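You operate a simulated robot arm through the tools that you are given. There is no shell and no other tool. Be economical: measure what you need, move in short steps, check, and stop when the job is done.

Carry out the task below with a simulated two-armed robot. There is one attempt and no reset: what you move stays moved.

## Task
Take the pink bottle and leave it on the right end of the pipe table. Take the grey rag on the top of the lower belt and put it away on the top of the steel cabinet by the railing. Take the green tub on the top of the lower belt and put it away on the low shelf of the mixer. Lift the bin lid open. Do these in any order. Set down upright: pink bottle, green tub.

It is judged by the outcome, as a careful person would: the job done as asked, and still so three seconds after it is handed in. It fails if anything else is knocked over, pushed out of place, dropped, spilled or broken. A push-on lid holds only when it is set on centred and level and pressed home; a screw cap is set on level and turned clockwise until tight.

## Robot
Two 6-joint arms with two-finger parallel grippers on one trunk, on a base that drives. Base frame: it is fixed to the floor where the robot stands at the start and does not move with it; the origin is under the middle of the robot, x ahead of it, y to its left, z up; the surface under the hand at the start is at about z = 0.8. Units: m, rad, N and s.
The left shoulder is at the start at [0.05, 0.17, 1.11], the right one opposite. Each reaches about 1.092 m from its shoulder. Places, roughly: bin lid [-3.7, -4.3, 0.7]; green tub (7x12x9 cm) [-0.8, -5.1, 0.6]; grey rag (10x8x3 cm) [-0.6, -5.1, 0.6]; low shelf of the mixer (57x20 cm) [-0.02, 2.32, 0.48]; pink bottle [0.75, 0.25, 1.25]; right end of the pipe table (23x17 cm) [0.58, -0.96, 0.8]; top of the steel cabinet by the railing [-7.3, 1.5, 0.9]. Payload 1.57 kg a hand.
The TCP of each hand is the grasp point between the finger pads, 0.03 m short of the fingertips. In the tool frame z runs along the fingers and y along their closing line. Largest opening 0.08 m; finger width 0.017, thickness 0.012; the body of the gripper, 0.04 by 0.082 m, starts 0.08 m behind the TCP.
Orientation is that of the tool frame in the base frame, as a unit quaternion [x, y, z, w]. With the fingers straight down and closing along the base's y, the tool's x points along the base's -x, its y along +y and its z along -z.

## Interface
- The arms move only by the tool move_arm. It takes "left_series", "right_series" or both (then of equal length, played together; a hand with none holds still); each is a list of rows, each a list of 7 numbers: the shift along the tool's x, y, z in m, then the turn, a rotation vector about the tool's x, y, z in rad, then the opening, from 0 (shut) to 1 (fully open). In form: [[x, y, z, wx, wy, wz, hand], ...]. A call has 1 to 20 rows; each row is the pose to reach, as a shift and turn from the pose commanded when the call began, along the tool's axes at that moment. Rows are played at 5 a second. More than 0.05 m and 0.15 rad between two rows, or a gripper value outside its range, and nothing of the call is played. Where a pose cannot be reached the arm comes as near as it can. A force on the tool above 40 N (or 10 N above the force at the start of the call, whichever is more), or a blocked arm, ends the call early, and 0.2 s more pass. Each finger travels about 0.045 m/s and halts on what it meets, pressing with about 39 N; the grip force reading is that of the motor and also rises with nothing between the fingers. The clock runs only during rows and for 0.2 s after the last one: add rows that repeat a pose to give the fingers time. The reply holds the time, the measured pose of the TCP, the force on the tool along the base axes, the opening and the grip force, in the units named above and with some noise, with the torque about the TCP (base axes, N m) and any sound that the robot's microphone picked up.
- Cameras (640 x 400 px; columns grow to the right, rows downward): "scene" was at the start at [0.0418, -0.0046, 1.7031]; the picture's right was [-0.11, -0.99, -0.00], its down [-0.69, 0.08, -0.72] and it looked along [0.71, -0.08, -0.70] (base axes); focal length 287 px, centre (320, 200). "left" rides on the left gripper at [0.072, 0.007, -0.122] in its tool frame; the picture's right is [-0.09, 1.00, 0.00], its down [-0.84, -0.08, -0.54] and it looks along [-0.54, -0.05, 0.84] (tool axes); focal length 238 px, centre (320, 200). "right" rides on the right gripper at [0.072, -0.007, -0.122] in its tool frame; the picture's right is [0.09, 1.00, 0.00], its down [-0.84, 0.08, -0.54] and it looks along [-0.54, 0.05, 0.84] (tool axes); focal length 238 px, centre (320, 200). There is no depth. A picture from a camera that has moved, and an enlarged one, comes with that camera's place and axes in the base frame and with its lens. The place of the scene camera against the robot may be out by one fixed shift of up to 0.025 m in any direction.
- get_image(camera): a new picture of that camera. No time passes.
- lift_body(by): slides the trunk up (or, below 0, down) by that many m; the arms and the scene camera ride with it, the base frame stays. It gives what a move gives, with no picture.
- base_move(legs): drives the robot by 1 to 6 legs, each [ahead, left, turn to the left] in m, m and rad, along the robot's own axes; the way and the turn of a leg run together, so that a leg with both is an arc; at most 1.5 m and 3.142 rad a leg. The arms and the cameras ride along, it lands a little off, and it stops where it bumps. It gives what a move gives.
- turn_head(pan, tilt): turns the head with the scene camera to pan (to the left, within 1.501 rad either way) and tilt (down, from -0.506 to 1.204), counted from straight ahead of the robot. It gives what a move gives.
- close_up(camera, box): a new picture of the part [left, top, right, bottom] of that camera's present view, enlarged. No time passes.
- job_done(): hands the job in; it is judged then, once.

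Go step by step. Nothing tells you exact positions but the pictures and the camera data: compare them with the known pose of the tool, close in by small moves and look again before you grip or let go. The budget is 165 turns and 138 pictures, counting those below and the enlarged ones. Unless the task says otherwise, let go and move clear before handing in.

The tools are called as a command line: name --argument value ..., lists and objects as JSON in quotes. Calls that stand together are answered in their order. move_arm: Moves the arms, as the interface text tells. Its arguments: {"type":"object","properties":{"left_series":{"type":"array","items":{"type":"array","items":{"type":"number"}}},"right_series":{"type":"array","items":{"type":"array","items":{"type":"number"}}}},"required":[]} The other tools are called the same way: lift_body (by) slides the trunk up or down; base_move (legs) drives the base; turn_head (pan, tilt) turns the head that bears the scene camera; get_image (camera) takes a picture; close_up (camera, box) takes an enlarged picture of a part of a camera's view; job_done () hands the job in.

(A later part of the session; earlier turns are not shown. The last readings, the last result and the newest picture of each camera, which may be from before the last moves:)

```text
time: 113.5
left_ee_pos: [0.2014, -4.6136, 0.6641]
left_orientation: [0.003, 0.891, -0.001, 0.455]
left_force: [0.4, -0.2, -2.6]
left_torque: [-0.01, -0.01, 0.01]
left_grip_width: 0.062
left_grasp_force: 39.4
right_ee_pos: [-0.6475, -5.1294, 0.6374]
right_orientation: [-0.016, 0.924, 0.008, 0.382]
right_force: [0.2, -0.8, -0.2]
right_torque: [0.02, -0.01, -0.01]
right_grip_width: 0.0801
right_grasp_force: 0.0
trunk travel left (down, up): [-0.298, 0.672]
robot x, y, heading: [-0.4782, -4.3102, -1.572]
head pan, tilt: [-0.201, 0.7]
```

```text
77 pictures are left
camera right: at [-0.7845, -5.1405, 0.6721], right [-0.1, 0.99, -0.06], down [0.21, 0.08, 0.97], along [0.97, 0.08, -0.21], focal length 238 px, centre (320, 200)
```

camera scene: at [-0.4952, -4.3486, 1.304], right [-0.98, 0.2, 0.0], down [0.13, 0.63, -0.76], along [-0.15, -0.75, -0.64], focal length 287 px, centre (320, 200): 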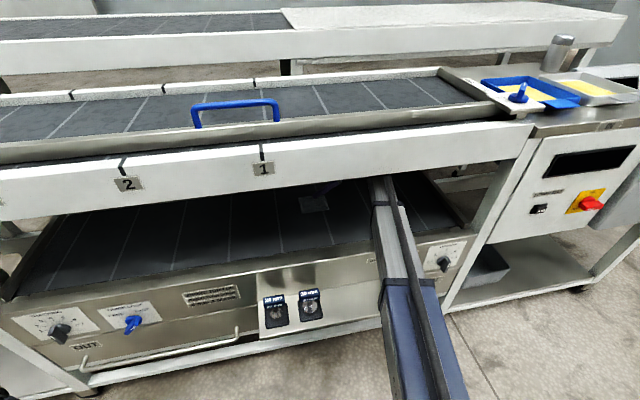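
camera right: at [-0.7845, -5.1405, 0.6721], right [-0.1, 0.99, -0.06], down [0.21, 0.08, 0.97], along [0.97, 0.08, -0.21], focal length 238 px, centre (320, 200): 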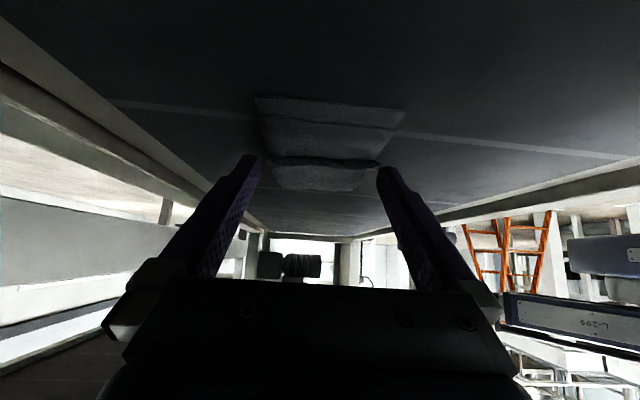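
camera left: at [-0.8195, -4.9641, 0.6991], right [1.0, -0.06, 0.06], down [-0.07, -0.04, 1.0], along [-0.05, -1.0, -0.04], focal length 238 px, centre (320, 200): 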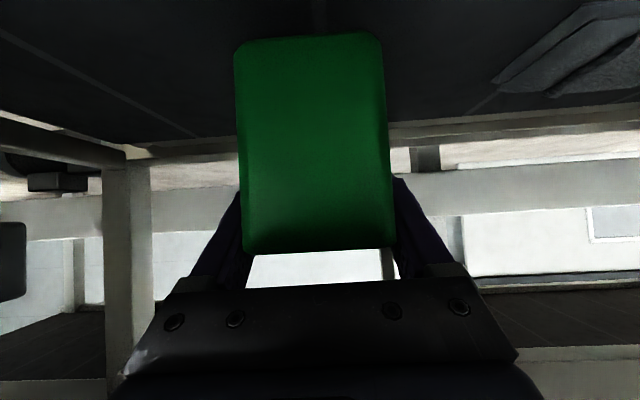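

lift_body --by -0.007

close_up --camera "right" --box '[200, 60, 440, 210]'

```text
time: 114.1
left_ee_pos: [0.2015, -4.6143, 0.6562]
left_orientation: [0.003, 0.891, -0.002, 0.455]
left_force: [-0.5, -0.1, -3.2]
left_torque: [0.0, 0.02, 0.02]
left_grip_width: 0.0617
left_grasp_force: 38.8
right_ee_pos: [-0.6475, -5.1295, 0.6293]
right_orientation: [-0.016, 0.924, 0.007, 0.382]
right_force: [-0.5, 0.2, 0.0]
right_torque: [0.02, 0.0, 0.01]
right_grip_width: 0.0801
right_grasp_force: 0.1
trunk travel left (down, up): [-0.291, 0.679]
robot x, y, heading: [-0.481, -4.3137, -1.572]
head pan, tilt: [-0.201, 0.7]
```

```text
2.67 times, centred on (320, 135) of right
camera zoom: at [-0.7846, -5.1405, 0.6651], right [-0.1, 0.99, -0.06], down [0.21, 0.08, 0.97], along [0.97, 0.08, -0.21], focal length 636 px, centre (320, 373)
```

zoom: 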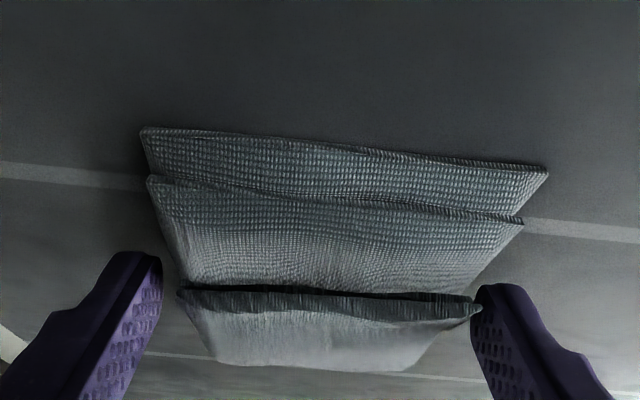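

The rag lies slightly toward the +y finger. I'll nudge 3 mm, close and lift a bit.

move_arm --right_series '[[0, 0.003, 0, 0, 0, 0, 1], [0, 0.003, 0, 0, 0, 0, 0.8], [0, 0.003, 0, 0, 0, 0, 0.5], [0, 0.003, 0, 0, 0, 0, 0.3], [0, 0.003, 0, 0, 0, 0, 0.3], [0, 0.003, 0, 0, 0, 0, 0.3]]'

get_image --camera "right"

```text
time: 115.5
left_ee_pos: [0.202, -4.6142, 0.6565]
left_orientation: [0.003, 0.89, -0.002, 0.455]
left_force: [0.1, 0.1, -3.2]
left_torque: [-0.02, 0.01, -0.05]
left_grip_width: 0.0615
left_grasp_force: 39.3
right_ee_pos: [-0.647, -5.1254, 0.6301]
right_orientation: [-0.016, 0.924, 0.007, 0.382]
right_force: [1.1, 0.4, 1.4]
right_torque: [0.01, -0.03, -0.03]
right_grip_width: 0.0707
right_grasp_force: 39.3
trunk travel left (down, up): [-0.291, 0.679]
robot x, y, heading: [-0.4796, -4.3125, -1.574]
head pan, tilt: [-0.201, 0.7]
```

```text
75 pictures are left
camera right: at [-0.7842, -5.1376, 0.6651], right [-0.1, 0.99, -0.06], down [0.21, 0.08, 0.97], along [0.97, 0.08, -0.21], focal length 238 px, centre (320, 200)
```

right: 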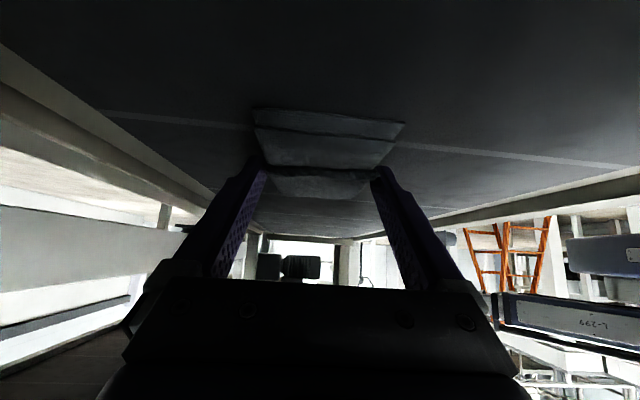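

Gripped at 7.1 cm. Lift and check it comes along.

lift_body --by 0.05

get_image --camera "right"

```text
time: 116.4
left_ee_pos: [0.2012, -4.6147, 0.7078]
left_orientation: [0.003, 0.891, -0.001, 0.454]
left_force: [-0.5, -1.1, -3.4]
left_torque: [-0.01, 0.0, 0.0]
left_grip_width: 0.0615
left_grasp_force: 39.2
right_ee_pos: [-0.6471, -5.1268, 0.6806]
right_orientation: [-0.016, 0.924, 0.008, 0.382]
right_force: [-0.4, -0.2, -0.4]
right_torque: [0.04, 0.0, -0.01]
right_grip_width: 0.0706
right_grasp_force: 39.2
trunk travel left (down, up): [-0.341, 0.629]
robot x, y, heading: [-0.479, -4.3088, -1.57]
head pan, tilt: [-0.201, 0.7]
```

```text
74 pictures are left
camera right: at [-0.7842, -5.1377, 0.715], right [-0.1, 0.99, -0.06], down [0.21, 0.08, 0.97], along [0.97, 0.08, -0.21], focal length 238 px, centre (320, 200)
```

right: 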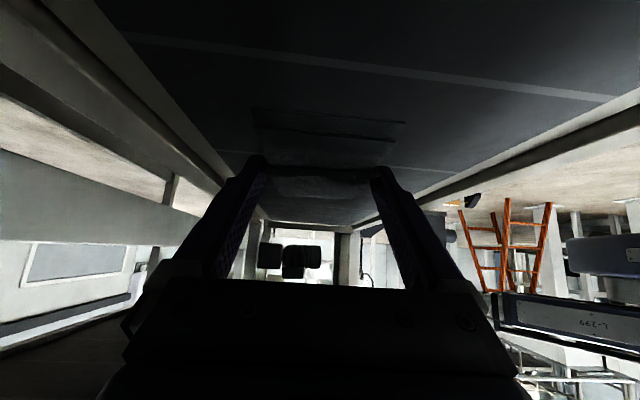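

The rag is lifted. I'll back out, then turn around and drive toward the mixer side.

base_move --legs '[[-0.55, 0, 0]]'

get_image --camera "right"

lift_body --by 0.2

base_move --legs '[[0, 0, 1.57], [0, 0, 1.57], [0, 0.6, 0], [1.5, 0, 0], [1.5, 0, 0], [0.8, 0, 0]]'

turn_head --pan -0.4 --tilt 0.4

get_image --camera "scene"

```text
time: 119.6
left_ee_pos: [0.2026, -4.0711, 0.7074]
left_orientation: [0.004, 0.891, -0.001, 0.455]
left_force: [0.3, 0.6, -3.4]
left_torque: [0.03, 0.03, -0.02]
left_grip_width: 0.0617
left_grasp_force: 38.8
right_ee_pos: [-0.6473, -4.5815, 0.6792]
right_orientation: [-0.015, 0.924, 0.007, 0.382]
right_force: [-0.5, -0.5, -0.4]
right_torque: [0.01, 0.0, -0.02]
right_grip_width: 0.0704
right_grasp_force: 39.0
trunk travel left (down, up): [-0.341, 0.629]
robot x, y, heading: [-0.4761, -3.7632, -1.57]
head pan, tilt: [-0.201, 0.7]
```

```text
73 pictures are left
camera right: at [-0.7837, -4.5928, 0.715], right [-0.1, 0.99, -0.06], down [0.21, 0.08, 0.97], along [0.97, 0.08, -0.21], focal length 238 px, centre (320, 200)
```

right: 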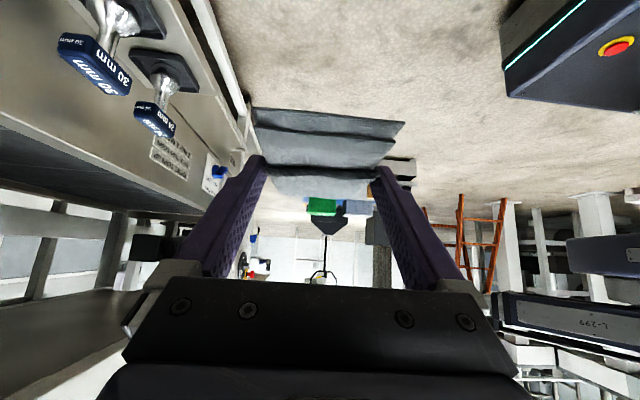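

```text
time: 121.7
left_ee_pos: [0.2025, -4.0707, 0.9065]
left_orientation: [0.004, 0.89, -0.002, 0.455]
left_force: [0.2, 0.1, -3.1]
left_torque: [0.02, 0.05, -0.02]
left_grip_width: 0.0617
left_grasp_force: 38.8
right_ee_pos: [-0.6467, -4.5819, 0.8802]
right_orientation: [-0.015, 0.924, 0.008, 0.382]
right_force: [-0.5, -1.0, -0.5]
right_torque: [-0.02, 0.02, 0.02]
right_grip_width: 0.0706
right_grasp_force: 39.4
trunk travel left (down, up): [-0.541, 0.429]
robot x, y, heading: [-0.4761, -3.7652, -1.575]
head pan, tilt: [-0.201, 0.7]
```

```text
time: 149.4
left_ee_pos: [-1.6031, 0.0903, 0.9075]
left_orientation: [0.89, -0.024, -0.455, -0.013]
left_force: [0.4, -0.5, -2.2]
left_torque: [-0.01, -0.02, -0.01]
left_grip_width: 0.0614
left_grasp_force: 39.3
right_ee_pos: [-0.7308, 0.5518, 0.8799]
right_orientation: [0.924, 0.001, -0.382, 0.011]
right_force: [0.6, -0.5, -0.9]
right_torque: [0.06, -0.04, -0.04]
right_grip_width: 0.0721
right_grasp_force: 38.9
trunk travel left (down, up): [-0.541, 0.429]
robot x, y, heading: [-0.9436, -0.2464, 1.517]
head pan, tilt: [-0.201, 0.7]
stopped in leg 6: the force on the tool passed its limit at 76 N (the readings are from after the stop); the commanded pose is now the measured one
```

```text
time: 150.2
left_ee_pos: [-1.603, 0.0909, 0.9067]
left_orientation: [0.89, -0.025, -0.455, -0.013]
left_force: [0.2, 0.0, -3.4]
left_torque: [0.03, 0.0, -0.01]
left_grip_width: 0.0618
left_grasp_force: 39.1
right_ee_pos: [-0.7303, 0.5536, 0.8804]
right_orientation: [0.924, 0.0, -0.381, 0.012]
right_force: [1.2, 0.4, -0.5]
right_torque: [0.0, -0.02, -0.01]
right_grip_width: 0.0722
right_grasp_force: 38.9
trunk travel left (down, up): [-0.541, 0.429]
robot x, y, heading: [-0.9381, -0.2469, 1.523]
head pan, tilt: [-0.4, 0.4]
```

```text
72 pictures are left
camera scene: at [-0.9003, -0.1975, 1.5518], right [0.9, -0.43, 0.0], down [-0.17, -0.35, -0.92], along [0.4, 0.83, -0.39], focal length 287 px, centre (320, 200)
```

scene: 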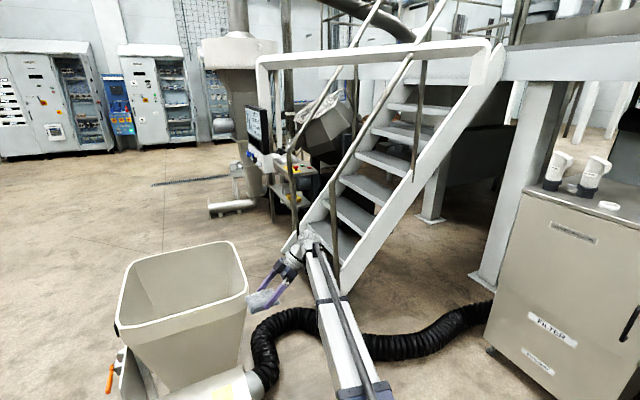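

Something was touched: a big tub on a cart with a hose stands ahead. I'll check the right hand and back off.

get_image --camera "right"

base_move --legs '[[-0.6, 0, 0.05]]'

turn_head --pan 0.1 --tilt 0.5

get_image --camera "scene"

```text
71 pictures are left
camera right: at [-0.5939, 0.5612, 0.9149], right [0.07, -1.0, -0.04], down [-0.21, -0.06, 0.98], along [-0.97, -0.06, -0.21], focal length 238 px, centre (320, 200)
```

right: 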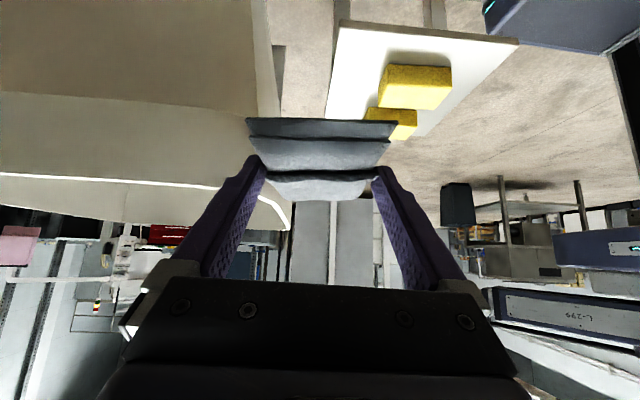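

```text
time: 153.6
left_ee_pos: [-1.6332, -0.5407, 0.9071]
left_orientation: [0.891, -0.003, -0.455, -0.002]
left_force: [-1.3, 1.1, -3.7]
left_torque: [-0.01, -0.02, -0.01]
left_grip_width: 0.0618
left_grasp_force: 38.9
right_ee_pos: [-0.7838, -0.0372, 0.8815]
right_orientation: [0.924, 0.022, -0.382, 0.02]
right_force: [0.4, 0.0, -0.4]
right_torque: [0.01, -0.01, 0.01]
right_grip_width: 0.0717
right_grasp_force: 38.8
trunk travel left (down, up): [-0.541, 0.429]
robot x, y, heading: [-0.9561, -0.845, 1.571]
head pan, tilt: [-0.4, 0.4]
```

```text
time: 154.5
left_ee_pos: [-1.6348, -0.5414, 0.9075]
left_orientation: [0.891, -0.004, -0.455, -0.002]
left_force: [0.4, -0.1, -3.5]
left_torque: [0.02, -0.03, 0.01]
left_grip_width: 0.0617
left_grasp_force: 39.4
right_ee_pos: [-0.7857, -0.0369, 0.8809]
right_orientation: [0.924, 0.023, -0.382, 0.021]
right_force: [0.2, 0.7, 0.1]
right_torque: [-0.02, -0.01, 0.0]
right_grip_width: 0.0717
right_grasp_force: 39.0
trunk travel left (down, up): [-0.541, 0.429]
robot x, y, heading: [-0.9557, -0.8445, 1.572]
head pan, tilt: [0.099, 0.499]
```

```text
70 pictures are left
camera scene: at [-0.9624, -0.7891, 1.5428], right [1.0, 0.1, 0.0], down [0.05, -0.48, -0.88], along [-0.09, 0.87, -0.48], focal length 287 px, centre (320, 200)
```

scene: 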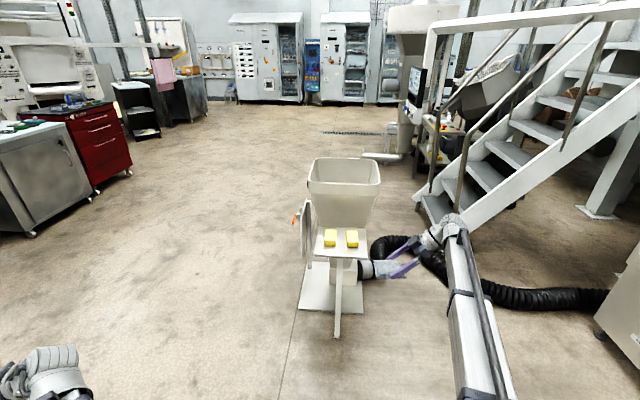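

The hopper stand looks undisturbed. The mixer's low shelf appears beyond it, left of the stair foot; let me zoom in.

close_up --camera "scene" --box '[350, 40, 510, 210]'

close_up --camera "scene" --box '[270, 130, 430, 350]'

```text
2.35 times, centred on (430, 125) of scene
camera zoom: at [-0.9624, -0.7891, 1.5428], right [1.0, 0.1, 0.0], down [0.05, -0.48, -0.88], along [-0.09, 0.87, -0.48], focal length 676 px, centre (61, 376)
```

zoom: 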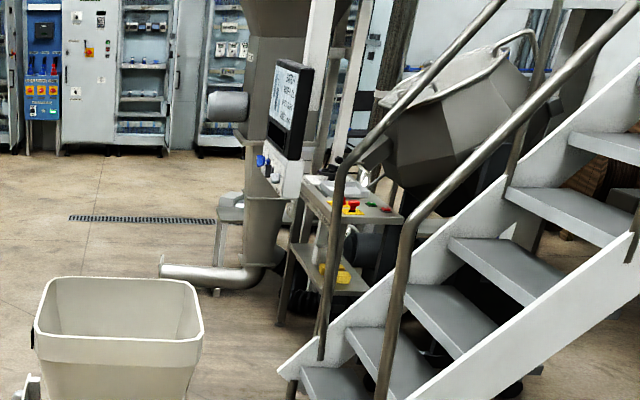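

```text
1.82 times, centred on (350, 240) of scene
camera zoom: at [-0.9624, -0.7891, 1.5428], right [1.0, 0.1, 0.0], down [0.05, -0.48, -0.88], along [-0.09, 0.87, -0.48], focal length 523 px, centre (266, 127)
```

zoom: 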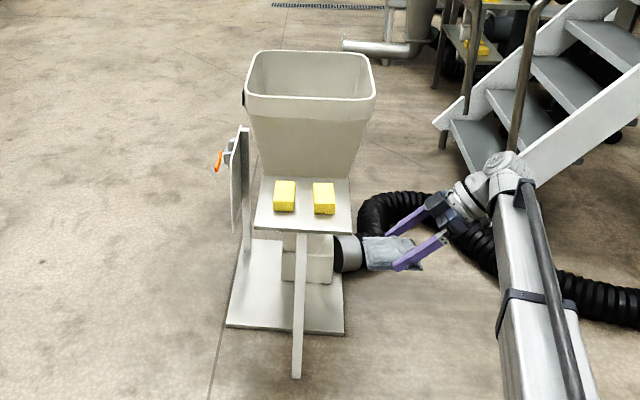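

The shelf is a narrow ledge, long in y (about 2.03 to 2.60), open to the west. I'll drive round the hopper's west side and face it heading +x.

base_move --legs '[[0, 1.1, 0], [1.5, 0, 0], [1.5, 0, 0], [0.2, 0, 0], [0, 0, -1.571]]'

turn_head --pan 0 --tilt 0.4

get_image --camera "scene"

```text
time: 179.2
left_ee_pos: [-1.8799, 3.067, 0.9071]
left_orientation: [0.649, -0.609, -0.332, -0.311]
left_force: [0.3, 0.1, -4.0]
left_torque: [-0.01, 0.01, -0.04]
left_grip_width: 0.0615
left_grasp_force: 38.8
right_ee_pos: [-1.3166, 2.2566, 0.8801]
right_orientation: [0.692, -0.613, -0.293, -0.245]
right_force: [-0.2, -0.2, 0.2]
right_torque: [0.02, 0.05, 0.0]
right_grip_width: 0.0705
right_grasp_force: 39.4
trunk travel left (down, up): [-0.541, 0.429]
robot x, y, heading: [-2.1373, 2.3665, 0.07]
head pan, tilt: [0.099, 0.499]
```

```text
time: 179.9
left_ee_pos: [-1.8807, 3.067, 0.9069]
left_orientation: [0.65, -0.61, -0.331, -0.311]
left_force: [-0.6, -0.2, -2.5]
left_torque: [-0.05, -0.05, 0.01]
left_grip_width: 0.0616
left_grasp_force: 38.8
right_ee_pos: [-1.3162, 2.2563, 0.8813]
right_orientation: [0.691, -0.614, -0.293, -0.245]
right_force: [-0.2, 0.1, -0.9]
right_torque: [-0.02, -0.03, 0.01]
right_grip_width: 0.0707
right_grasp_force: 39.8
trunk travel left (down, up): [-0.541, 0.429]
robot x, y, heading: [-2.1353, 2.3624, 0.073]
head pan, tilt: [0.0, 0.4]
```

```text
67 pictures are left
camera scene: at [-2.081, 2.3753, 1.5519], right [0.07, -1.0, 0.0], down [-0.39, -0.03, -0.92], along [0.92, 0.07, -0.39], focal length 287 px, centre (320, 200)
```

scene: 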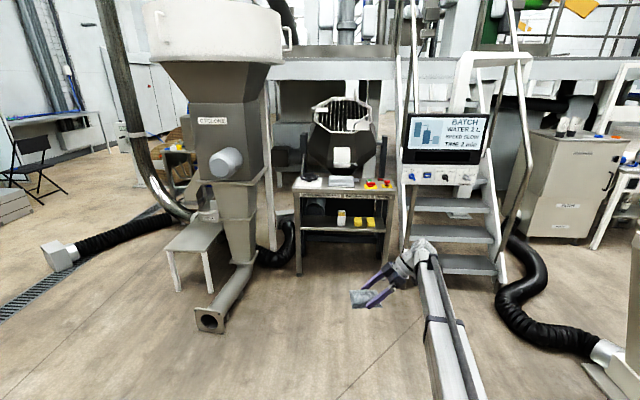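

close_up --camera "scene" --box '[280, 160, 410, 280]'

```text
3.33 times, centred on (345, 220) of scene
camera zoom: at [-2.081, 2.3753, 1.5519], right [0.07, -1.0, 0.0], down [-0.39, -0.03, -0.92], along [0.92, 0.07, -0.39], focal length 958 px, centre (237, 133)
```

zoom: 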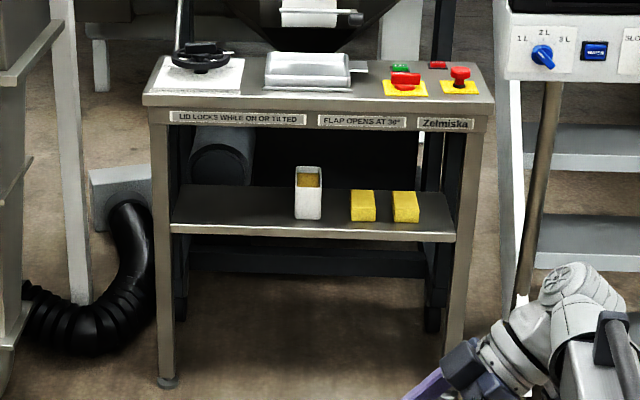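

The free space is the left part of the low shelf, around y ≈ 2.50; the shelf's front edge is at x ≈ -0.13, with a 0.27 m gap above it. I'll swing the tub hand to point ahead while drawing the rag hand back.

move_arm --left_series '[[0.01625, -0.0375, -0.023, 0.0803, 0, 0.0567, 0.5], [0.0325, -0.075, -0.046, 0.1606, 0, 0.1133, 0.5], [0.0488, -0.1125, -0.069, 0.2409, 0, 0.17, 0.5], [0.065, -0.15, -0.092, 0.3213, 0, 0.2266, 0.5], [0.0813, -0.1875, -0.115, 0.4016, 0, 0.2833, 0.5], [0.0975, -0.225, -0.138, 0.4819, 0, 0.34, 0.5], [0.1138, -0.2625, -0.161, 0.5622, 0, 0.3966, 0.5], [0.13, -0.3, -0.184, 0.6425, 0, 0.4533, 0.5], [0.1463, -0.3375, -0.207, 0.7228, 0, 0.51, 0.5], [0.1625, -0.375, -0.23, 0.8031, 0, 0.5666, 0.5], [0.1788, -0.4125, -0.253, 0.8834, 0, 0.6232, 0.5], [0.195, -0.45, -0.276, 0.9638, 0, 0.68, 0.5], [0.2113, -0.4875, -0.299, 1.0441, 0, 0.7365, 0.5], [0.2275, -0.525, -0.322, 1.1244, 0, 0.7932, 0.5], [0.2438, -0.5625, -0.345, 1.2047, 0, 0.85, 0.5], [0.26, -0.6, -0.368, 1.285, 0, 0.9065, 0.5]]' --right_series '[[0.0066, 0.028, -0.0066, 0, 0, 0, 0.3], [0.0132, 0.056, -0.0132, 0, 0, 0, 0.3], [0.0198, 0.084, -0.0198, 0, 0, 0, 0.3], [0.0264, 0.112, -0.0264, 0, 0, 0, 0.3], [0.033, 0.14, -0.033, 0, 0, 0, 0.3], [0.0396, 0.168, -0.0396, 0, 0, 0, 0.3], [0.0462, 0.196, -0.0462, 0, 0, 0, 0.3], [0.0528, 0.224, -0.0528, 0, 0, 0, 0.3], [0.0594, 0.252, -0.0594, 0, 0, 0, 0.3], [0.066, 0.28, -0.066, 0, 0, 0, 0.3], [0.0726, 0.308, -0.0726, 0, 0, 0, 0.3], [0.0792, 0.336, -0.0792, 0, 0, 0, 0.3], [0.0858, 0.364, -0.0858, 0, 0, 0, 0.3], [0.0924, 0.392, -0.0924, 0, 0, 0, 0.3], [0.099, 0.42, -0.099, 0, 0, 0, 0.3], [0.1056, 0.448, -0.1056, 0, 0, 0, 0.3]]'

get_image --camera "scene"

```text
time: 183.3
left_ee_pos: [-1.2516, 2.6573, 0.9093]
left_orientation: [-0.031, 0.887, 0.01, 0.46]
left_force: [0.1, 0.3, -4.1]
left_torque: [-0.01, 0.02, -0.05]
left_grip_width: 0.0616
left_grasp_force: 39.0
left hand out of reach, approached as far as the arm can: row 2, 3, 14, 15
right_ee_pos: [-1.7101, 2.0948, 0.873]
right_orientation: [0.694, -0.624, -0.264, -0.245]
right_force: [-0.5, 0.5, -0.2]
right_torque: [0.02, -0.02, -0.01]
right_grip_width: 0.0707
right_grasp_force: 39.4
right hand out of reach, approached as far as the arm can: row 4, 5, 6, 7, 8, 9, 10, 11, 12, 13, 14, 15, 16
trunk travel left (down, up): [-0.541, 0.429]
robot x, y, heading: [-2.1291, 2.3666, 0.075]
head pan, tilt: [0.0, 0.4]
```

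```text
65 pictures are left
camera scene: at [-2.0809, 2.3749, 1.5519], right [0.07, -1.0, 0.0], down [-0.39, -0.03, -0.92], along [0.92, 0.07, -0.39], focal length 287 px, centre (320, 200)
```

scene: 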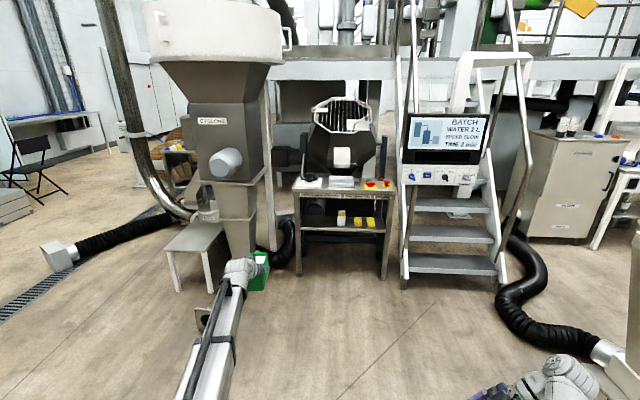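

Squaring up and driving to about 0.3 m before the shelf.

base_move --legs '[[0, 0, -0.074], [0, -0.09, 0], [0.8, 0, 0]]'

lift_body --by -0.3

get_image --camera "scene"

get_image --camera "left"

```text
time: 188.8
left_ee_pos: [-0.4213, 2.4962, 0.9087]
left_orientation: [0.004, 0.888, -0.008, 0.46]
left_force: [-0.7, -0.6, -3.7]
left_torque: [-0.01, 0.03, -0.02]
left_grip_width: 0.0615
left_grasp_force: 39.1
right_ee_pos: [-0.9242, 1.9703, 0.873]
right_orientation: [0.667, -0.652, -0.254, -0.256]
right_force: [-0.2, 1.1, -1.7]
right_torque: [-0.01, 0.04, 0.01]
right_grip_width: 0.0707
right_grasp_force: 38.5
trunk travel left (down, up): [-0.541, 0.429]
robot x, y, heading: [-1.3225, 2.2733, -0.007]
head pan, tilt: [0.0, 0.4]
```

```text
time: 191.8
left_ee_pos: [-0.4222, 2.4958, 0.6093]
left_orientation: [0.003, 0.888, -0.008, 0.46]
left_force: [-0.1, 0.4, -3.4]
left_torque: [0.0, 0.04, -0.04]
left_grip_width: 0.0615
left_grasp_force: 39.0
right_ee_pos: [-0.9228, 1.9715, 0.5744]
right_orientation: [0.668, -0.651, -0.255, -0.256]
right_force: [0.6, 0.2, -0.6]
right_torque: [0.0, -0.05, -0.01]
right_grip_width: 0.0708
right_grasp_force: 39.9
trunk travel left (down, up): [-0.241, 0.729]
robot x, y, heading: [-1.3194, 2.2752, -0.007]
head pan, tilt: [0.0, 0.4]
```

```text
64 pictures are left
camera scene: at [-1.2714, 2.2799, 1.2519], right [-0.01, -1.0, 0.0], down [-0.39, 0.0, -0.92], along [0.92, -0.01, -0.39], focal length 287 px, centre (320, 200)
```

scene: 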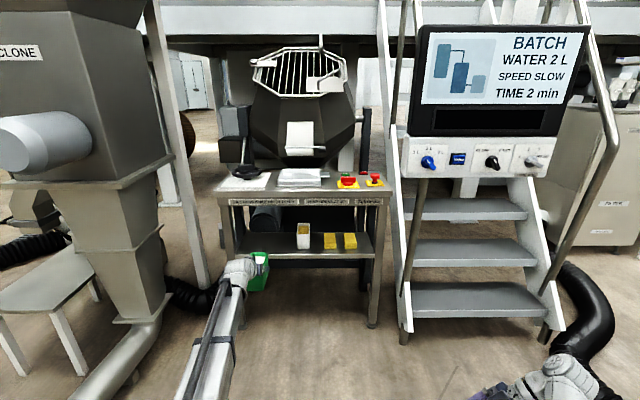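

```text
63 pictures are left
camera left: at [-0.5656, 2.5055, 0.6204], right [0.07, 1.0, 0.06], down [0.04, -0.07, 1.0], along [1.0, -0.07, -0.04], focal length 238 px, centre (320, 200)
```

left: 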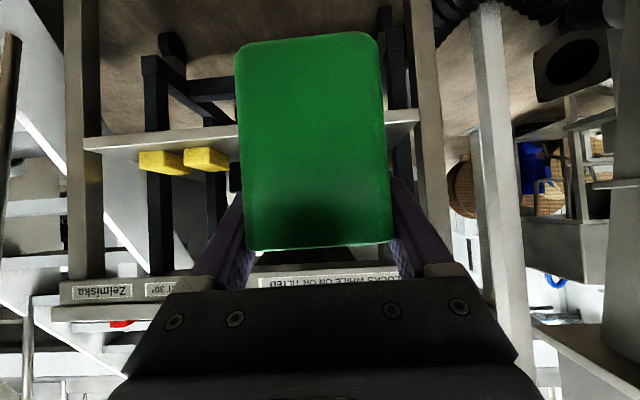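

The shelf (z ≈ 0.48, front x ≈ -0.115) is free from y 2.39 to 2.65; the tub at y ≈ 2.50 fits well. I'll lower a bit and drive in.

lift_body --by -0.045

base_move --legs '[[0.28, 0, 0]]'

get_image --camera "left"

get_image --camera "scene"

```text
time: 192.6
left_ee_pos: [-0.422, 2.496, 0.564]
left_orientation: [0.004, 0.888, -0.009, 0.46]
left_force: [-0.5, -0.1, -3.8]
left_torque: [-0.01, 0.04, 0.01]
left_grip_width: 0.0616
left_grasp_force: 39.0
right_ee_pos: [-0.9241, 1.9701, 0.5278]
right_orientation: [0.668, -0.651, -0.255, -0.255]
right_force: [-0.8, -0.1, 0.8]
right_torque: [-0.02, 0.04, 0.02]
right_grip_width: 0.0705
right_grasp_force: 39.0
trunk travel left (down, up): [-0.196, 0.774]
robot x, y, heading: [-1.3259, 2.2798, -0.008]
head pan, tilt: [0.0, 0.4]
```

```text
time: 194.6
left_ee_pos: [-0.1431, 2.4944, 0.5635]
left_orientation: [0.004, 0.888, -0.009, 0.46]
left_force: [0.4, 0.6, -3.2]
left_torque: [0.01, 0.03, -0.02]
left_grip_width: 0.0615
left_grasp_force: 39.6
right_ee_pos: [-0.645, 1.9688, 0.5285]
right_orientation: [0.667, -0.651, -0.255, -0.256]
right_force: [0.4, -0.3, -0.2]
right_torque: [0.0, 0.02, -0.01]
right_grip_width: 0.0708
right_grasp_force: 39.1
trunk travel left (down, up): [-0.196, 0.774]
robot x, y, heading: [-1.0441, 2.2743, -0.008]
head pan, tilt: [0.0, 0.4]
```

```text
62 pictures are left
camera left: at [-0.2864, 2.5032, 0.5754], right [0.07, 1.0, 0.06], down [0.04, -0.07, 1.0], along [1.0, -0.07, -0.04], focal length 238 px, centre (320, 200)
```

left: 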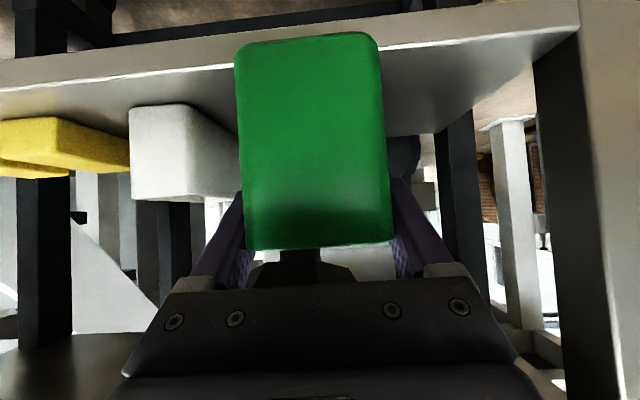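

```text
61 pictures are left
camera scene: at [-0.9923, 2.2778, 1.2069], right [-0.01, -1.0, 0.0], down [-0.39, 0.0, -0.92], along [0.92, -0.01, -0.39], focal length 287 px, centre (320, 200)
```

scene: 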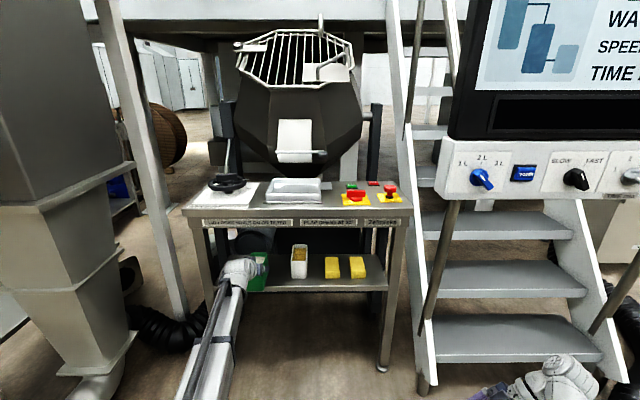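

The white box edge is at y ≈ 2.38, well clear. I'll advance the last 0.10 m with the arm.

move_arm --left_series '[[-0.019, 0.004, 0.027, 0, 0, 0, 0.5], [-0.038, 0.004, 0.055, 0, 0, 0, 0.5], [-0.058, 0.004, 0.082, 0, 0, 0, 0.5], [-0.058, 0.004, 0.082, 0, 0, 0, 0.5]]'

lift_body --by -0.02

get_image --camera "left"

close_up --camera "scene" --box '[180, 180, 420, 330]'

```text
time: 195.6
left_ee_pos: [-0.0423, 2.4958, 0.5633]
left_orientation: [0.004, 0.888, -0.009, 0.46]
left_force: [0.1, -0.4, -3.3]
left_torque: [0.04, 0.0, -0.01]
left_grip_width: 0.0619
left_grasp_force: 38.4
right_ee_pos: [-0.6449, 1.9688, 0.5285]
right_orientation: [0.668, -0.651, -0.255, -0.255]
right_force: [0.0, 0.0, -0.8]
right_torque: [-0.01, 0.0, 0.01]
right_grip_width: 0.0705
right_grasp_force: 39.6
trunk travel left (down, up): [-0.196, 0.774]
robot x, y, heading: [-1.0441, 2.2744, -0.004]
head pan, tilt: [0.0, 0.4]
```

```text
time: 196.2
left_ee_pos: [-0.0423, 2.4965, 0.5432]
left_orientation: [0.004, 0.887, -0.009, 0.461]
left_force: [-0.1, 0.4, -2.8]
left_torque: [0.02, 0.01, 0.02]
left_grip_width: 0.0614
left_grasp_force: 39.4
right_ee_pos: [-0.6438, 1.9691, 0.5077]
right_orientation: [0.667, -0.652, -0.254, -0.256]
right_force: [0.0, -0.1, -0.3]
right_torque: [-0.01, 0.04, 0.03]
right_grip_width: 0.071
right_grasp_force: 39.0
trunk travel left (down, up): [-0.176, 0.794]
robot x, y, heading: [-1.0447, 2.2769, -0.011]
head pan, tilt: [0.0, 0.4]
```

```text
60 pictures are left
camera left: at [-0.1855, 2.5056, 0.5554], right [0.07, 1.0, 0.06], down [0.04, -0.07, 1.0], along [1.0, -0.07, -0.04], focal length 238 px, centre (320, 200)
```

left: 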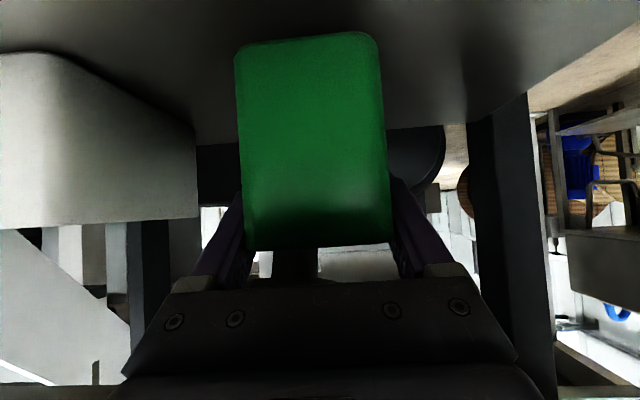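

```text
2.67 times, centred on (300, 255) of scene
camera zoom: at [-0.9922, 2.2778, 1.1869], right [-0.01, -1.0, 0.0], down [-0.39, 0.0, -0.92], along [0.92, -0.01, -0.39], focal length 766 px, centre (373, 53)
```

zoom: 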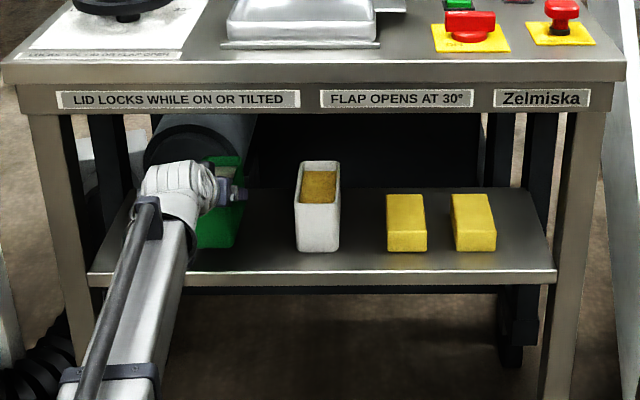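

Now lower in small steps to contact.

lift_body --by -0.006

lift_body --by -0.004

```text
time: 196.8
left_ee_pos: [-0.0432, 2.4953, 0.5386]
left_orientation: [0.004, 0.888, -0.01, 0.461]
left_force: [-0.1, 0.0, -3.3]
left_torque: [0.01, 0.0, 0.0]
left_grip_width: 0.0615
left_grasp_force: 39.1
right_ee_pos: [-0.6444, 1.9682, 0.5015]
right_orientation: [0.667, -0.652, -0.255, -0.255]
right_force: [0.0, 0.4, -1.4]
right_torque: [-0.01, 0.03, -0.01]
right_grip_width: 0.0708
right_grasp_force: 39.4
trunk travel left (down, up): [-0.17, 0.8]
robot x, y, heading: [-1.0479, 2.2738, -0.004]
head pan, tilt: [0.0, 0.4]
```

```text
time: 197.3
left_ee_pos: [-0.0411, 2.497, 0.5342]
left_orientation: [0.004, 0.887, -0.009, 0.462]
left_force: [0.2, 0.5, -4.0]
left_torque: [-0.03, 0.03, -0.01]
left_grip_width: 0.0618
left_grasp_force: 38.6
right_ee_pos: [-0.6438, 1.9691, 0.4982]
right_orientation: [0.668, -0.651, -0.255, -0.255]
right_force: [-0.2, -0.8, -1.0]
right_torque: [-0.04, 0.0, -0.01]
right_grip_width: 0.0708
right_grasp_force: 39.2
trunk travel left (down, up): [-0.166, 0.804]
robot x, y, heading: [-1.0441, 2.2712, -0.006]
head pan, tilt: [0.0, 0.4]
```

lift_body --by -0.004

lift_body --by -0.003

close_up --camera "scene" --box '[180, 180, 340, 290]'

```text
time: 197.9
left_ee_pos: [-0.0416, 2.4964, 0.5302]
left_orientation: [0.004, 0.887, -0.009, 0.462]
left_force: [0.7, 0.0, -0.2]
left_torque: [0.12, -0.26, -0.02]
left_grip_width: 0.0615
left_grasp_force: 38.7
right_ee_pos: [-0.6441, 1.9698, 0.4944]
right_orientation: [0.667, -0.652, -0.254, -0.256]
right_force: [-0.2, -0.3, -0.2]
right_torque: [-0.02, -0.02, 0.03]
right_grip_width: 0.0707
right_grasp_force: 39.0
trunk travel left (down, up): [-0.162, 0.808]
robot x, y, heading: [-1.0461, 2.2723, -0.008]
head pan, tilt: [0.0, 0.4]
```

```text
time: 198.4
left_ee_pos: [-0.0421, 2.4974, 0.5294]
left_orientation: [0.003, 0.886, -0.007, 0.463]
left_force: [-1.0, -0.3, 13.9]
left_torque: [0.51, -0.86, 0.09]
left_grip_width: 0.0617
left_grasp_force: 39.4
right_ee_pos: [-0.6446, 1.9691, 0.4918]
right_orientation: [0.668, -0.651, -0.254, -0.257]
right_force: [0.6, -0.3, -0.5]
right_torque: [-0.02, -0.01, 0.01]
right_grip_width: 0.0706
right_grasp_force: 38.8
trunk travel left (down, up): [-0.159, 0.811]
robot x, y, heading: [-1.0458, 2.2749, -0.009]
head pan, tilt: [0.0, 0.4]
```

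```text
3.64 times, centred on (260, 235) of scene
camera zoom: at [-0.9939, 2.2774, 1.1702], right [-0.01, -1.0, 0.0], down [-0.39, 0.0, -0.92], along [0.92, -0.01, -0.39], focal length 1045 px, centre (538, 73)
```

zoom: 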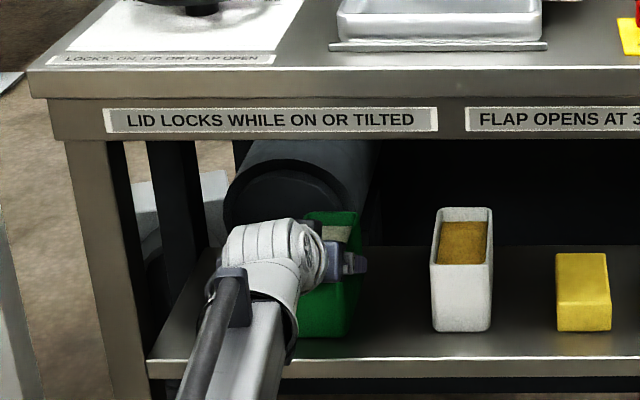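

Contact made, tub resting on the shelf. I'll release, opening slowly, and back out.

move_arm --left_series '[[0, 0, 0, 0, 0, 0, 0.85], [0, 0, 0, 0, 0, 0, 1], [0, 0, 0, 0, 0, 0, 1], [0, 0, 0, 0, 0, 0, 1]]'

get_image --camera "left"

```text
time: 199.4
left_ee_pos: [-0.0413, 2.4969, 0.5281]
left_orientation: [0.004, 0.887, -0.008, 0.461]
left_force: [0.1, -0.5, 0.7]
left_torque: [-0.01, -0.01, 0.02]
left_grip_width: 0.0801
left_grasp_force: 0.0
right_ee_pos: [-0.6437, 1.9686, 0.4913]
right_orientation: [0.667, -0.652, -0.254, -0.256]
right_force: [0.0, 0.4, -1.4]
right_torque: [0.01, -0.03, -0.01]
right_grip_width: 0.0708
right_grasp_force: 39.4
trunk travel left (down, up): [-0.159, 0.811]
robot x, y, heading: [-1.0476, 2.2718, -0.006]
head pan, tilt: [0.0, 0.4]
```

```text
57 pictures are left
camera left: at [-0.1857, 2.5056, 0.5386], right [0.07, 1.0, 0.06], down [0.04, -0.07, 1.0], along [1.0, -0.07, -0.04], focal length 238 px, centre (320, 200)
```

left: 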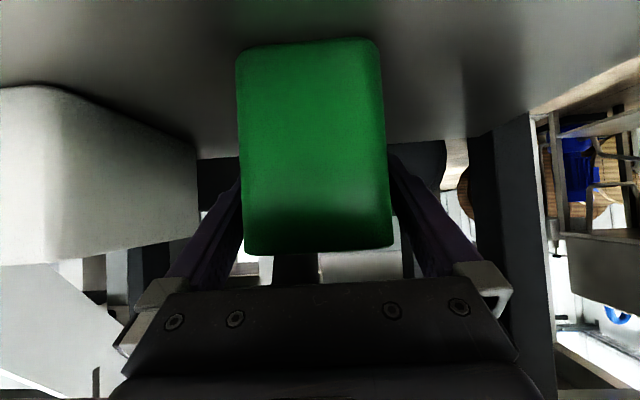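

move_arm --left_series '[[0.02, 0, -0.028, 0, 0, 0, 1], [0.04, 0, -0.057, 0, 0, 0, 1], [0.06, 0, -0.085, 0, 0, 0, 1], [0.08, 0, -0.113, 0, 0, 0, 1]]'

base_move --legs '[[-0.6, 0, 0]]'

close_up --camera "scene" --box '[200, 140, 440, 290]'

lift_body --by 0.4

```text
time: 200.4
left_ee_pos: [-0.1805, 2.4993, 0.5271]
left_orientation: [0.005, 0.887, -0.009, 0.461]
left_force: [-0.2, 0.3, 0.1]
left_torque: [0.0, 0.01, -0.01]
left_grip_width: 0.0799
left_grasp_force: 0.0
right_ee_pos: [-0.6443, 1.97, 0.4912]
right_orientation: [0.667, -0.651, -0.255, -0.256]
right_force: [0.6, 0.1, 0.0]
right_torque: [-0.01, -0.02, -0.01]
right_grip_width: 0.0709
right_grasp_force: 38.9
trunk travel left (down, up): [-0.159, 0.811]
robot x, y, heading: [-1.0437, 2.2684, -0.006]
head pan, tilt: [0.0, 0.4]
```

```text
time: 203.8
left_ee_pos: [-0.777, 2.5007, 0.5265]
left_orientation: [0.006, 0.887, -0.01, 0.461]
left_force: [0.2, 0.3, 0.0]
left_torque: [0.0, 0.03, 0.0]
left_grip_width: 0.0802
left_grasp_force: 0.0
right_ee_pos: [-1.2426, 1.973, 0.4923]
right_orientation: [0.667, -0.652, -0.254, -0.256]
right_force: [-0.1, -0.6, -0.3]
right_torque: [0.0, -0.01, 0.01]
right_grip_width: 0.0705
right_grasp_force: 38.8
trunk travel left (down, up): [-0.159, 0.811]
robot x, y, heading: [-1.6406, 2.2805, -0.013]
head pan, tilt: [0.0, 0.4]
```

```text
2.67 times, centred on (320, 215) of scene
camera zoom: at [-1.5897, 2.283, 1.1699], right [-0.01, -1.0, 0.0], down [-0.39, 0.0, -0.92], along [0.92, -0.01, -0.39], focal length 766 px, centre (320, 160)
```

zoom: 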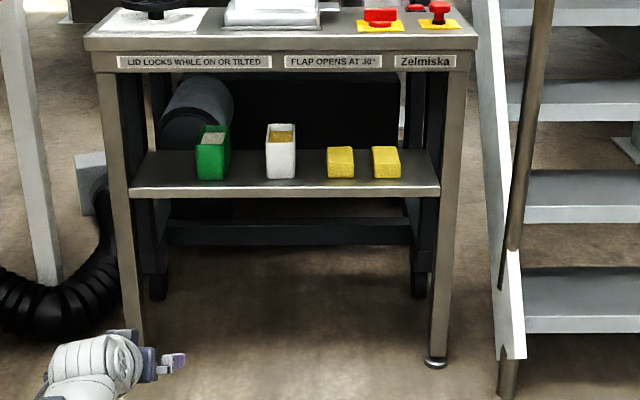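

```text
time: 207.6
left_ee_pos: [-0.7766, 2.5007, 0.9276]
left_orientation: [0.005, 0.887, -0.009, 0.461]
left_force: [-0.5, 0.2, 0.1]
left_torque: [0.0, -0.01, -0.01]
left_grip_width: 0.08
left_grasp_force: 0.1
right_ee_pos: [-1.2431, 1.9731, 0.8908]
right_orientation: [0.667, -0.652, -0.254, -0.256]
right_force: [0.0, -0.9, -0.5]
right_torque: [0.03, -0.02, -0.01]
right_grip_width: 0.0707
right_grasp_force: 39.1
trunk travel left (down, up): [-0.559, 0.411]
robot x, y, heading: [-1.6449, 2.281, -0.009]
head pan, tilt: [0.0, 0.4]
```

The tub stands upright on the shelf. Next, turn west toward the steel cabinet and look.

base_move --legs '[[-0.3, 0, 0], [0, 0, 1.571], [0, 0, 1.571]]'

turn_head --pan 0 --tilt 0.3

get_image --camera "scene"

```text
time: 217.3
left_ee_pos: [-2.8072, 2.0459, 0.9263]
left_orientation: [0.887, 0.002, -0.462, -0.005]
left_force: [0.2, -0.1, 0.6]
left_torque: [-0.03, 0.01, 0.03]
left_grip_width: 0.08
left_grasp_force: 0.1
right_ee_pos: [-2.3505, 2.5811, 0.8907]
right_orientation: [0.646, 0.672, -0.254, 0.257]
right_force: [-0.5, 0.5, -1.2]
right_torque: [0.02, 0.01, 0.0]
right_grip_width: 0.0708
right_grasp_force: 39.0
trunk travel left (down, up): [-0.559, 0.411]
robot x, y, heading: [-1.9494, 2.28, -3.131]
head pan, tilt: [0.0, 0.4]
```

```text
time: 218.0
left_ee_pos: [-2.8068, 2.0453, 0.9271]
left_orientation: [0.887, 0.002, -0.461, -0.005]
left_force: [-0.1, -0.6, 0.5]
left_torque: [-0.01, 0.02, 0.02]
left_grip_width: 0.0802
left_grasp_force: 0.0
right_ee_pos: [-2.3501, 2.5816, 0.8905]
right_orientation: [0.647, 0.672, -0.255, 0.257]
right_force: [0.2, -0.5, -0.7]
right_torque: [0.0, 0.02, 0.04]
right_grip_width: 0.0706
right_grasp_force: 38.8
trunk travel left (down, up): [-0.559, 0.411]
robot x, y, heading: [-1.9443, 2.2845, -3.14]
head pan, tilt: [0.0, 0.3]
```

```text
55 pictures are left
camera scene: at [-1.9982, 2.2864, 1.5791], right [-0.01, 1.0, 0.0], down [0.3, 0.0, -0.96], along [-0.96, -0.01, -0.3], focal length 287 px, centre (320, 200)
```

scene: 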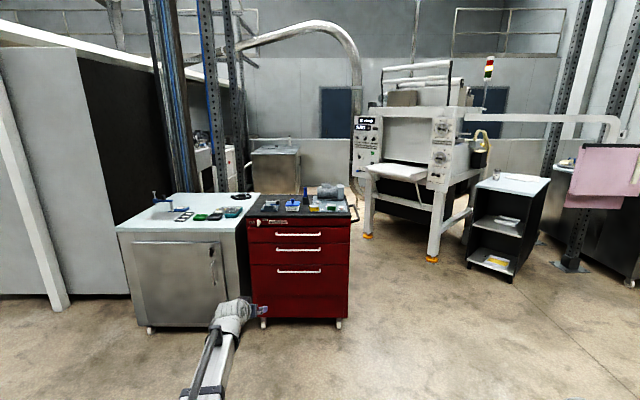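

The steel cabinet shows in the back, at about (-7.3, 1.4), top z ≈ 0.87, behind the red trolley. I'll move to where I can see the passage between trolley and machine, and zoom.

close_up --camera "scene" --box '[150, 100, 400, 260]'

base_move --legs '[[0.9, -0.95, 0]]'

lift_body --by 0.3

turn_head --pan 0.3 --tilt 0.4

get_image --camera "scene"

```text
2.50 times, centred on (275, 180) of scene
camera zoom: at [-1.9982, 2.2864, 1.5791], right [-0.01, 1.0, 0.0], down [0.3, 0.0, -0.96], along [-0.96, -0.01, -0.3], focal length 719 px, centre (432, 250)
```

zoom: 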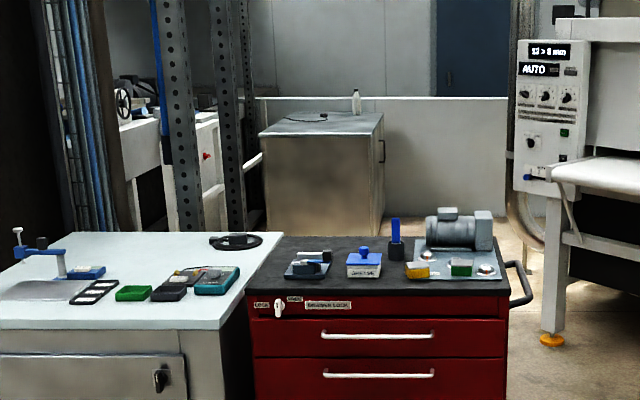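

```text
time: 224.6
left_ee_pos: [-3.7059, 2.9998, 0.9269]
left_orientation: [0.888, 0.0, -0.46, -0.006]
left_force: [0.1, 0.3, -0.8]
left_torque: [-0.01, -0.02, -0.01]
left_grip_width: 0.08
left_grasp_force: 0.1
right_ee_pos: [-3.2474, 3.5346, 0.8908]
right_orientation: [0.648, 0.67, -0.255, 0.256]
right_force: [-0.7, -0.4, -0.4]
right_torque: [-0.01, -0.01, -0.01]
right_grip_width: 0.0707
right_grasp_force: 39.0
trunk travel left (down, up): [-0.559, 0.411]
robot x, y, heading: [-2.8441, 3.2317, -3.138]
head pan, tilt: [0.0, 0.3]
```

```text
time: 227.6
left_ee_pos: [-3.707, 2.9997, 1.2272]
left_orientation: [0.887, 0.0, -0.461, -0.007]
left_force: [0.2, -0.7, 0.6]
left_torque: [0.0, 0.03, 0.01]
left_grip_width: 0.0799
left_grasp_force: 0.0
right_ee_pos: [-3.2472, 3.5331, 1.1909]
right_orientation: [0.648, 0.671, -0.254, 0.255]
right_force: [1.4, 0.7, -0.6]
right_torque: [0.0, -0.03, -0.02]
right_grip_width: 0.0709
right_grasp_force: 38.8
trunk travel left (down, up): [-0.859, 0.111]
robot x, y, heading: [-2.847, 3.2367, -3.138]
head pan, tilt: [0.0, 0.3]
```

```text
time: 228.4
left_ee_pos: [-3.7064, 2.9998, 1.227]
left_orientation: [0.887, 0.001, -0.461, -0.006]
left_force: [0.2, 0.4, -0.5]
left_torque: [-0.02, 0.04, -0.03]
left_grip_width: 0.0799
left_grasp_force: 0.1
right_ee_pos: [-3.2459, 3.5339, 1.1906]
right_orientation: [0.647, 0.671, -0.255, 0.256]
right_force: [-0.4, -0.9, -0.3]
right_torque: [-0.01, 0.01, 0.02]
right_grip_width: 0.0709
right_grasp_force: 38.5
trunk travel left (down, up): [-0.859, 0.111]
robot x, y, heading: [-2.841, 3.2334, -3.141]
head pan, tilt: [0.3, 0.4]
```

```text
53 pictures are left
camera scene: at [-2.891, 3.2099, 1.8699], right [-0.3, 0.95, 0.0], down [0.37, 0.12, -0.92], along [-0.88, -0.27, -0.39], focal length 287 px, centre (320, 200)
```

scene: 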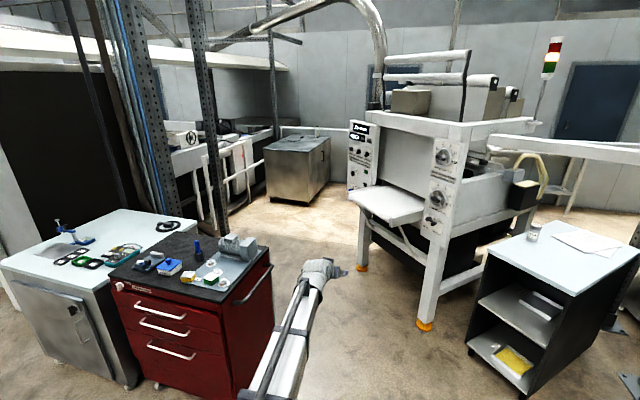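

The passage is about 1.1 m wide at floor level, 0.8 m between trolley and tray. With arms raised above both, the base should pass. I'll raise the trunk fully and drive to the gap in steps.

lift_body --by 0.11

base_move --legs '[[1.2, 0.18, 0], [0, 0, 0.79]]'

turn_head --pan 0 --tilt 0.6

get_image --camera "scene"

```text
time: 229.8
left_ee_pos: [-3.7061, 3.0003, 1.3374]
left_orientation: [0.887, 0.0, -0.461, -0.006]
left_force: [0.3, -0.1, -0.4]
left_torque: [0.02, -0.05, -0.05]
left_grip_width: 0.08
left_grasp_force: 0.1
right_ee_pos: [-3.247, 3.5331, 1.3017]
right_orientation: [0.648, 0.671, -0.255, 0.255]
right_force: [0.2, -0.9, -0.3]
right_torque: [-0.01, 0.0, 0.03]
right_grip_width: 0.0707
right_grasp_force: 38.7
trunk travel left (down, up): [-0.969, 0.001]
robot x, y, heading: [-2.8412, 3.2345, -3.139]
head pan, tilt: [0.3, 0.4]
```

```text
time: 238.0
left_ee_pos: [-4.4546, 2.2481, 1.3372]
left_orientation: [0.814, 0.355, -0.425, 0.179]
left_force: [0.4, 0.0, 0.1]
left_torque: [0.02, 0.04, 0.02]
left_grip_width: 0.0803
left_grasp_force: 0.0
right_ee_pos: [-4.5299, 2.9486, 1.3014]
right_orientation: [0.326, 0.873, -0.131, 0.337]
right_force: [-0.2, -0.8, -0.6]
right_torque: [0.02, -0.01, 0.02]
right_grip_width: 0.071
right_grasp_force: 39.0
trunk travel left (down, up): [-0.969, 0.001]
robot x, y, heading: [-4.0362, 3.0411, -2.316]
head pan, tilt: [0.3, 0.4]
```

```text
time: 238.8
left_ee_pos: [-4.4527, 2.2481, 1.3376]
left_orientation: [0.814, 0.354, -0.426, 0.178]
left_force: [0.2, -0.7, -0.3]
left_torque: [0.02, -0.02, -0.03]
left_grip_width: 0.0801
left_grasp_force: 0.0
right_ee_pos: [-4.5305, 2.9493, 1.3005]
right_orientation: [0.326, 0.873, -0.132, 0.337]
right_force: [-0.6, 0.5, -0.5]
right_torque: [0.0, 0.0, 0.02]
right_grip_width: 0.0708
right_grasp_force: 38.8
trunk travel left (down, up): [-0.969, 0.001]
robot x, y, heading: [-4.0337, 3.0352, -2.32]
head pan, tilt: [0.0, 0.6]
```

```text
52 pictures are left
camera scene: at [-4.0679, 3.0074, 1.9617], right [-0.73, 0.68, 0.0], down [0.38, 0.41, -0.83], along [-0.56, -0.61, -0.56], focal length 287 px, centre (320, 200)
```

scene: 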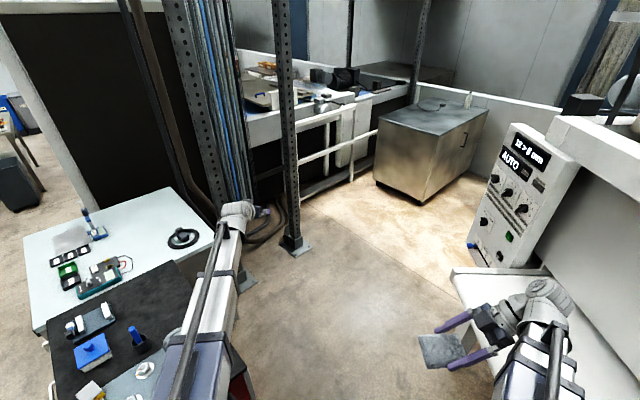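

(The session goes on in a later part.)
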